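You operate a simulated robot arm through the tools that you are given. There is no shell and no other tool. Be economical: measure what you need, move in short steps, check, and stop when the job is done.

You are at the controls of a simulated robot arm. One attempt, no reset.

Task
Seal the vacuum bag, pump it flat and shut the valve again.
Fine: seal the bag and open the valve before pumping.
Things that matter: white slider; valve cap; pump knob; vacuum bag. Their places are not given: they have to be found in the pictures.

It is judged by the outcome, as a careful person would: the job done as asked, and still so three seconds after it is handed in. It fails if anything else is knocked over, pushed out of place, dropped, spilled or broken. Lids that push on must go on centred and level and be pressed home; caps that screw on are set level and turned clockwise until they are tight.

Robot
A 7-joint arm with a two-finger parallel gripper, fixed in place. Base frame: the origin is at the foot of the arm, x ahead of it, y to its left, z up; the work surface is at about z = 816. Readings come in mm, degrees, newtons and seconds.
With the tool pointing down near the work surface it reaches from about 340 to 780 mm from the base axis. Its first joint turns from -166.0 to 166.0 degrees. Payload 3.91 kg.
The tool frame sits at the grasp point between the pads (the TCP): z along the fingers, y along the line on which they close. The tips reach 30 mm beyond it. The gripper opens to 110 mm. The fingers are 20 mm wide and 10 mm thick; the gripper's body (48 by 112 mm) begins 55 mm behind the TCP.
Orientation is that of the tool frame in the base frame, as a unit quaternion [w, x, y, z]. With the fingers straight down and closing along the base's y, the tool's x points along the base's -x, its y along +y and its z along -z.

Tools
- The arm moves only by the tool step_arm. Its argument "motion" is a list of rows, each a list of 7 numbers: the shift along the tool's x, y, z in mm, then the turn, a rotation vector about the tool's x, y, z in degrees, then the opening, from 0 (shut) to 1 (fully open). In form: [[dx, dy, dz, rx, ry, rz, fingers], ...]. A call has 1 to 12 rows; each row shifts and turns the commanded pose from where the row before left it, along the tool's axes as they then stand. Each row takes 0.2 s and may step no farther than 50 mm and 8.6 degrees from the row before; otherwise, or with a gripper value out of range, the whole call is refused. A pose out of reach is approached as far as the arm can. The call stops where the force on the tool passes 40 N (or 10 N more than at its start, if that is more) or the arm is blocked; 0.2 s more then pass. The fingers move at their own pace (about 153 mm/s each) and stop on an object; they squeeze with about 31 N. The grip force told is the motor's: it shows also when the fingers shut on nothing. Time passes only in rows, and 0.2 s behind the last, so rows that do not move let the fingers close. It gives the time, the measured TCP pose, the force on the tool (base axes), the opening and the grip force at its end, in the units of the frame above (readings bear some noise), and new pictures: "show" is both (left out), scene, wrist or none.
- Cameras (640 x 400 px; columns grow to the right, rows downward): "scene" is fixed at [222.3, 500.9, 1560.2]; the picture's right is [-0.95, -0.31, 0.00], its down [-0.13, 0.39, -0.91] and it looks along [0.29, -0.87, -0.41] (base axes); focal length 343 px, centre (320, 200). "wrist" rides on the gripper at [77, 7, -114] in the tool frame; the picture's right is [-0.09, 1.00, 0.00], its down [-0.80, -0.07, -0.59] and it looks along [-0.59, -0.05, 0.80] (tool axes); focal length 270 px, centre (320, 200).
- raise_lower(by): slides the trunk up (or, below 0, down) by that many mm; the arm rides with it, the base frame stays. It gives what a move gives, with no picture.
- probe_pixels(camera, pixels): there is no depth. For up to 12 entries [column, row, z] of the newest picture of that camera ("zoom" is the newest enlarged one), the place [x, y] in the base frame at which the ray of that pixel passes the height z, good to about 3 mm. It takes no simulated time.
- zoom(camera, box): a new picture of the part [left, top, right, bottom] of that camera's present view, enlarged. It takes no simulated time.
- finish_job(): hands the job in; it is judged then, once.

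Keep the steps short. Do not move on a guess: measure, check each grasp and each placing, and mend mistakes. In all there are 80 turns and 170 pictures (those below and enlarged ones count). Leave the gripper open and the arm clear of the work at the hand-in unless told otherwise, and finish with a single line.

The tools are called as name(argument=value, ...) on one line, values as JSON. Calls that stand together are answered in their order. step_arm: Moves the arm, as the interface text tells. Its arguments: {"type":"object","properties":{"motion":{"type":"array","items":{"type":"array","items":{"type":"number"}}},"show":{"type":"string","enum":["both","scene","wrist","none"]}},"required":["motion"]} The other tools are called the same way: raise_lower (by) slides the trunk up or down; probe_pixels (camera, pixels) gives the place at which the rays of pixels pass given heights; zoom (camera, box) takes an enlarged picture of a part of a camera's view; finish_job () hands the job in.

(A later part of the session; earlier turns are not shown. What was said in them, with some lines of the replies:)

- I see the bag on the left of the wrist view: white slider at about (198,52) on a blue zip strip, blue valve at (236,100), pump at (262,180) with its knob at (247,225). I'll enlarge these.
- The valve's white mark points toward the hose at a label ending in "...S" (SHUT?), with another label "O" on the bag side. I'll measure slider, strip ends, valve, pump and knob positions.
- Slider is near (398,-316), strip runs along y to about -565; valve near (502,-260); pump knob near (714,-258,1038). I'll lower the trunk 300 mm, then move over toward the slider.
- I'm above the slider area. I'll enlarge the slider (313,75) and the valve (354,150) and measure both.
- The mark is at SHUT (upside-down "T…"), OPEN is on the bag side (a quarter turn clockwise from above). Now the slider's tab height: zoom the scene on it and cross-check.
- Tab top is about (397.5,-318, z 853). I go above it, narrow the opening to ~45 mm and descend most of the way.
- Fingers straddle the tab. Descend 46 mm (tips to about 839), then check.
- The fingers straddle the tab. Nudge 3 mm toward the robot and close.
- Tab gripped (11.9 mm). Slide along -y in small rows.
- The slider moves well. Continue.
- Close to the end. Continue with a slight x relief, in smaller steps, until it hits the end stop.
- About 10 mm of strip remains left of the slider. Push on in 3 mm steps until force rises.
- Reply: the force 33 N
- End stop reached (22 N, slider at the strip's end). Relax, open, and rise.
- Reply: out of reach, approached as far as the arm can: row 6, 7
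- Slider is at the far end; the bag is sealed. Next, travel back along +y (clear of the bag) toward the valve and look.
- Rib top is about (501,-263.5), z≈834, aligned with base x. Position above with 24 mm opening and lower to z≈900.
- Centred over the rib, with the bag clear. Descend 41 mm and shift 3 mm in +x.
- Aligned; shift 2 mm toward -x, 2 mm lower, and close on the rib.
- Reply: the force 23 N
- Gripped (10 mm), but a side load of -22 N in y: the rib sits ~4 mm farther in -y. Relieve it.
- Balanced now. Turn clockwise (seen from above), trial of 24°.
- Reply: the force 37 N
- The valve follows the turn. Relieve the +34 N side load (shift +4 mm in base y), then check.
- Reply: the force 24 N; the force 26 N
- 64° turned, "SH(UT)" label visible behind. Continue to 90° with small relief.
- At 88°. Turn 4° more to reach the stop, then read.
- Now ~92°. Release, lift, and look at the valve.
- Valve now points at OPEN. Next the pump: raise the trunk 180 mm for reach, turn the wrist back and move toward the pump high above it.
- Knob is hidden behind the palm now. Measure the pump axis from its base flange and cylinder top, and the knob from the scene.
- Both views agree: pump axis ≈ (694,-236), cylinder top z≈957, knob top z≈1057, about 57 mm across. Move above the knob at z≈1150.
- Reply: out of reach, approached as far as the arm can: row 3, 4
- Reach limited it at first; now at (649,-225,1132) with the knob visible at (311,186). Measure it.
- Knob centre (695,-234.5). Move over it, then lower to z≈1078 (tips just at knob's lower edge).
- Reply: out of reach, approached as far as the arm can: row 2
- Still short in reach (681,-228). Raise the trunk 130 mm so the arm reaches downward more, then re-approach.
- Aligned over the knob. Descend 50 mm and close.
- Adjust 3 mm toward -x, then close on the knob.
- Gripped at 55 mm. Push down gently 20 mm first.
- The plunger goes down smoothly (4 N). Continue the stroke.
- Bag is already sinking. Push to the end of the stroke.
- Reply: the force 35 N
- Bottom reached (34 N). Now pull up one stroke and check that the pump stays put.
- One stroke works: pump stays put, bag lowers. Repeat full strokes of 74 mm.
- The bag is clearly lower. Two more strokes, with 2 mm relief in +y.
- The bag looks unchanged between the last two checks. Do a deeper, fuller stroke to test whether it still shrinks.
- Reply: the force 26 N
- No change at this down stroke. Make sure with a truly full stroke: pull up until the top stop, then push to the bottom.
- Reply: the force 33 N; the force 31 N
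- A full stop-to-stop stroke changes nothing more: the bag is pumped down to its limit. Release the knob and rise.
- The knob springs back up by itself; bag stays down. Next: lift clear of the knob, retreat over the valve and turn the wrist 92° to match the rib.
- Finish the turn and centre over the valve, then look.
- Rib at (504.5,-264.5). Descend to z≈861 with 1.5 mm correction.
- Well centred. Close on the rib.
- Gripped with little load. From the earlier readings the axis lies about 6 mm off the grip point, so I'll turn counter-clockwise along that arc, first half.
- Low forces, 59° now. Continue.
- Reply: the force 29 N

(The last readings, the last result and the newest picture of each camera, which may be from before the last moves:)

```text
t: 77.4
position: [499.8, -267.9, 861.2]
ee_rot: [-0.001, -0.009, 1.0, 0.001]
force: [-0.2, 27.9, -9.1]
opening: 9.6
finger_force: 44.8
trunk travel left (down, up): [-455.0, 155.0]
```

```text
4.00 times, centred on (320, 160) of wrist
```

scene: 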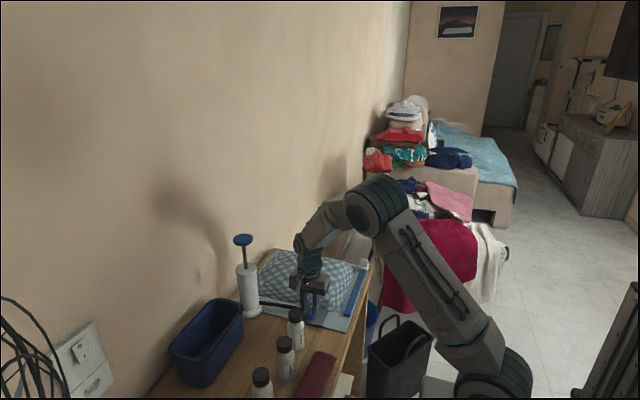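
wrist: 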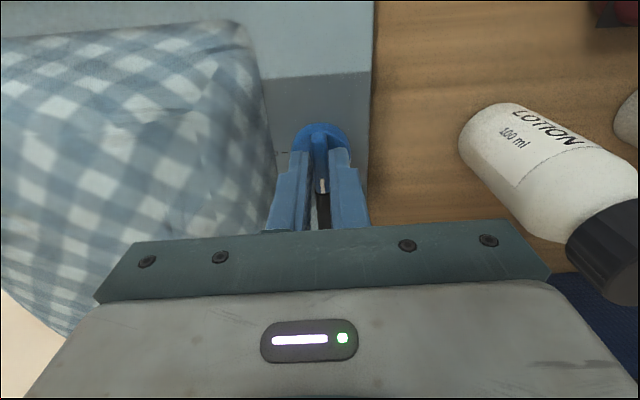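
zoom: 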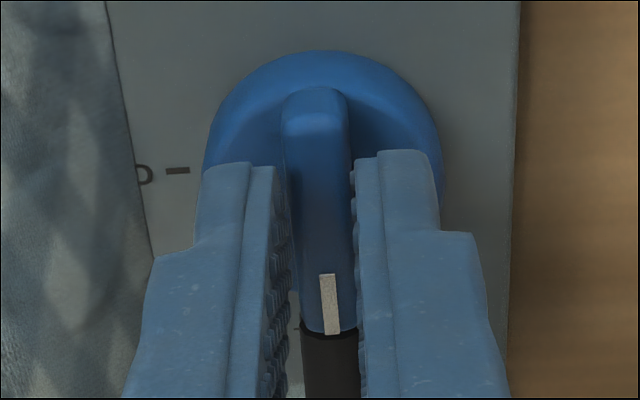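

Back to the start angle (SHUT). Relieve the side load, open, and rise, then check.

step_arm(motion=[[0, 4, 0, 0, 0, 0, 0], [0, 1, 0, 0, 0, 0, 0.22], [0, 0, 0, 0, 0, 0, 0.22], [0, 0, -30, 0, 0, 0, 0.22], [0, 0, -45, 0, 0, 0, 0.22], [0, 0, -45, 0, 0, 0, 0.3], [20, 30, -30, 0, 0, 0, 0.5], [0, 0, 0, 0, 0, 0, 0.5]])

zoom(camera="wrist", box=[220, 90, 340, 165])

zoom(camera="scene", box=[210, 220, 382, 330])

```text
t: 79.2
position: [481.6, -238.3, 1009.2]
ee_rot: [0.0, -0.008, 1.0, 0.0]
force: [0.3, -0.7, -0.3]
opening: 54.7
finger_force: 0.1
trunk travel left (down, up): [-455.0, 155.0]
```

scene: 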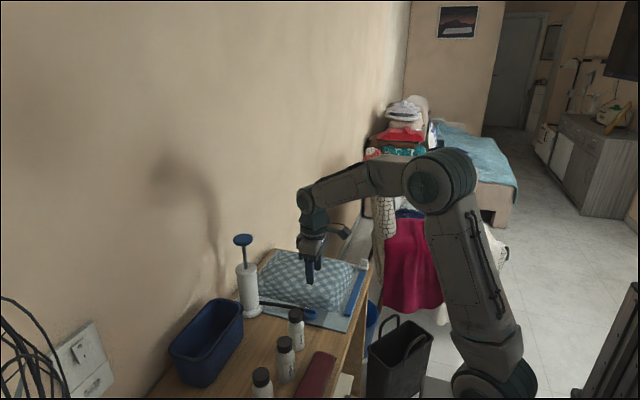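
wrist: 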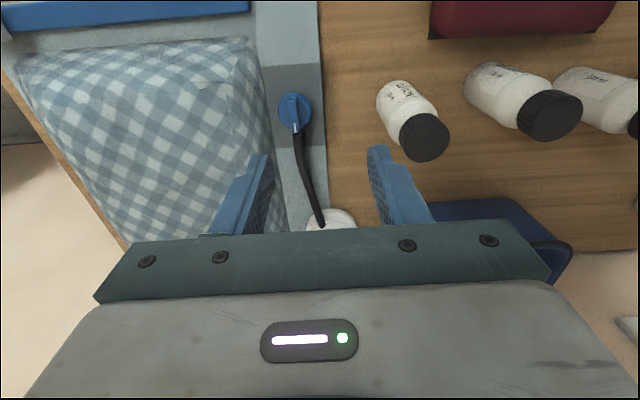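

```text
5.33 times, centred on (280, 128) of wrist
```

zoom: 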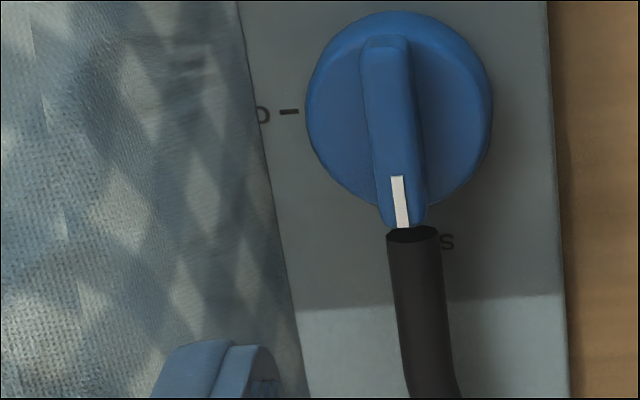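

```text
3.64 times, centred on (296, 275) of scene
```

zoom: 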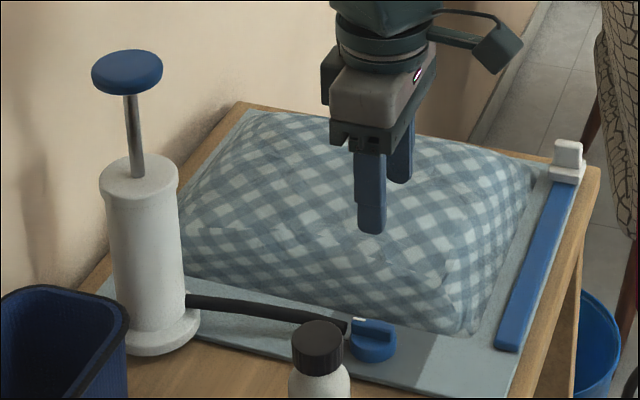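

Valve mark is back at SHUT, slider at the end, bag stays down, nothing displaced. Withdraw the arm upward with the gripper open.

step_arm(motion=[[20, 30, -20, 0, 0, 0, 1], [30, 40, -10, 0, 0, 0, 1], [0, 40, 0, 0, 0, 0, 1], [0, 0, 0, 0, 0, 0, 1]], show="none")

raise_lower(by=100)

zoom(camera="scene", box=[210, 220, 382, 330])

```text
refused: row 2 steps farther than a row can; nothing moved
```

```text
t: 80.5
position: [482.5, -237.3, 1108.7]
ee_rot: [0.0, -0.008, 1.0, 0.0]
force: [0.8, 0.6, -0.1]
opening: 55.1
finger_force: 0.0
trunk travel left (down, up): [-555.0, 55.0]
```

```text
3.64 times, centred on (296, 275) of scene
```

zoom: 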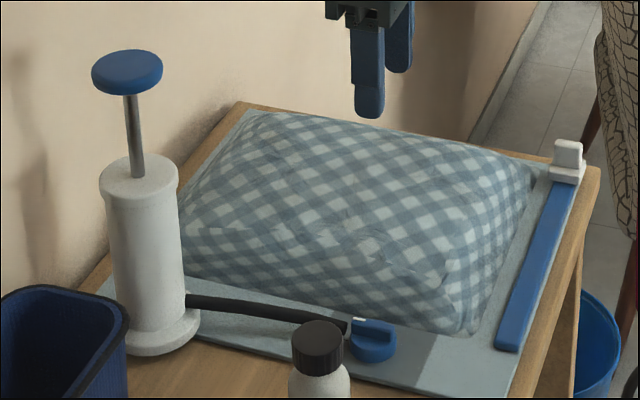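

One row was too long; move aside with shorter rows and open fully.

step_arm(motion=[[20, 30, 0, 0, 0, 0, 1], [20, 35, 0, 0, 0, 0, 1], [0, 40, 0, 0, 0, 0, 1], [0, 0, 0, 0, 0, 0, 1]], show="scene")

```text
t: 81.5
position: [440.9, -133.5, 1111.2]
ee_rot: [0.0, -0.009, 1.0, 0.0]
force: [0.4, 0.0, -0.7]
opening: 109.8
finger_force: 0.0
trunk travel left (down, up): [-555.0, 55.0]
```

scene: 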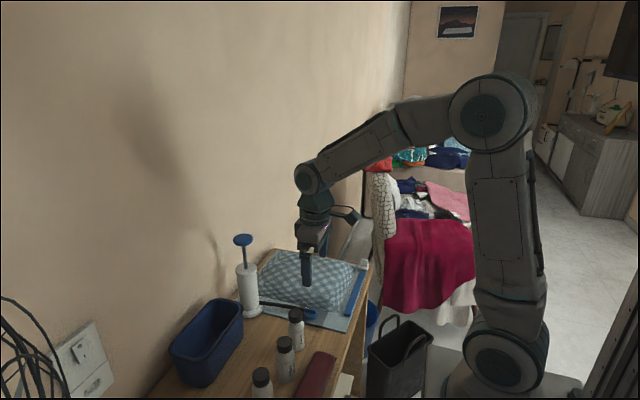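

The arm is clear, the gripper is open and the bag holds. Handing in.

finish_job()

```text
The job is handed in.
```

The bag is sealed, pumped down until further full strokes no longer lowered it (it still has some thickness), and the valve is shut again.
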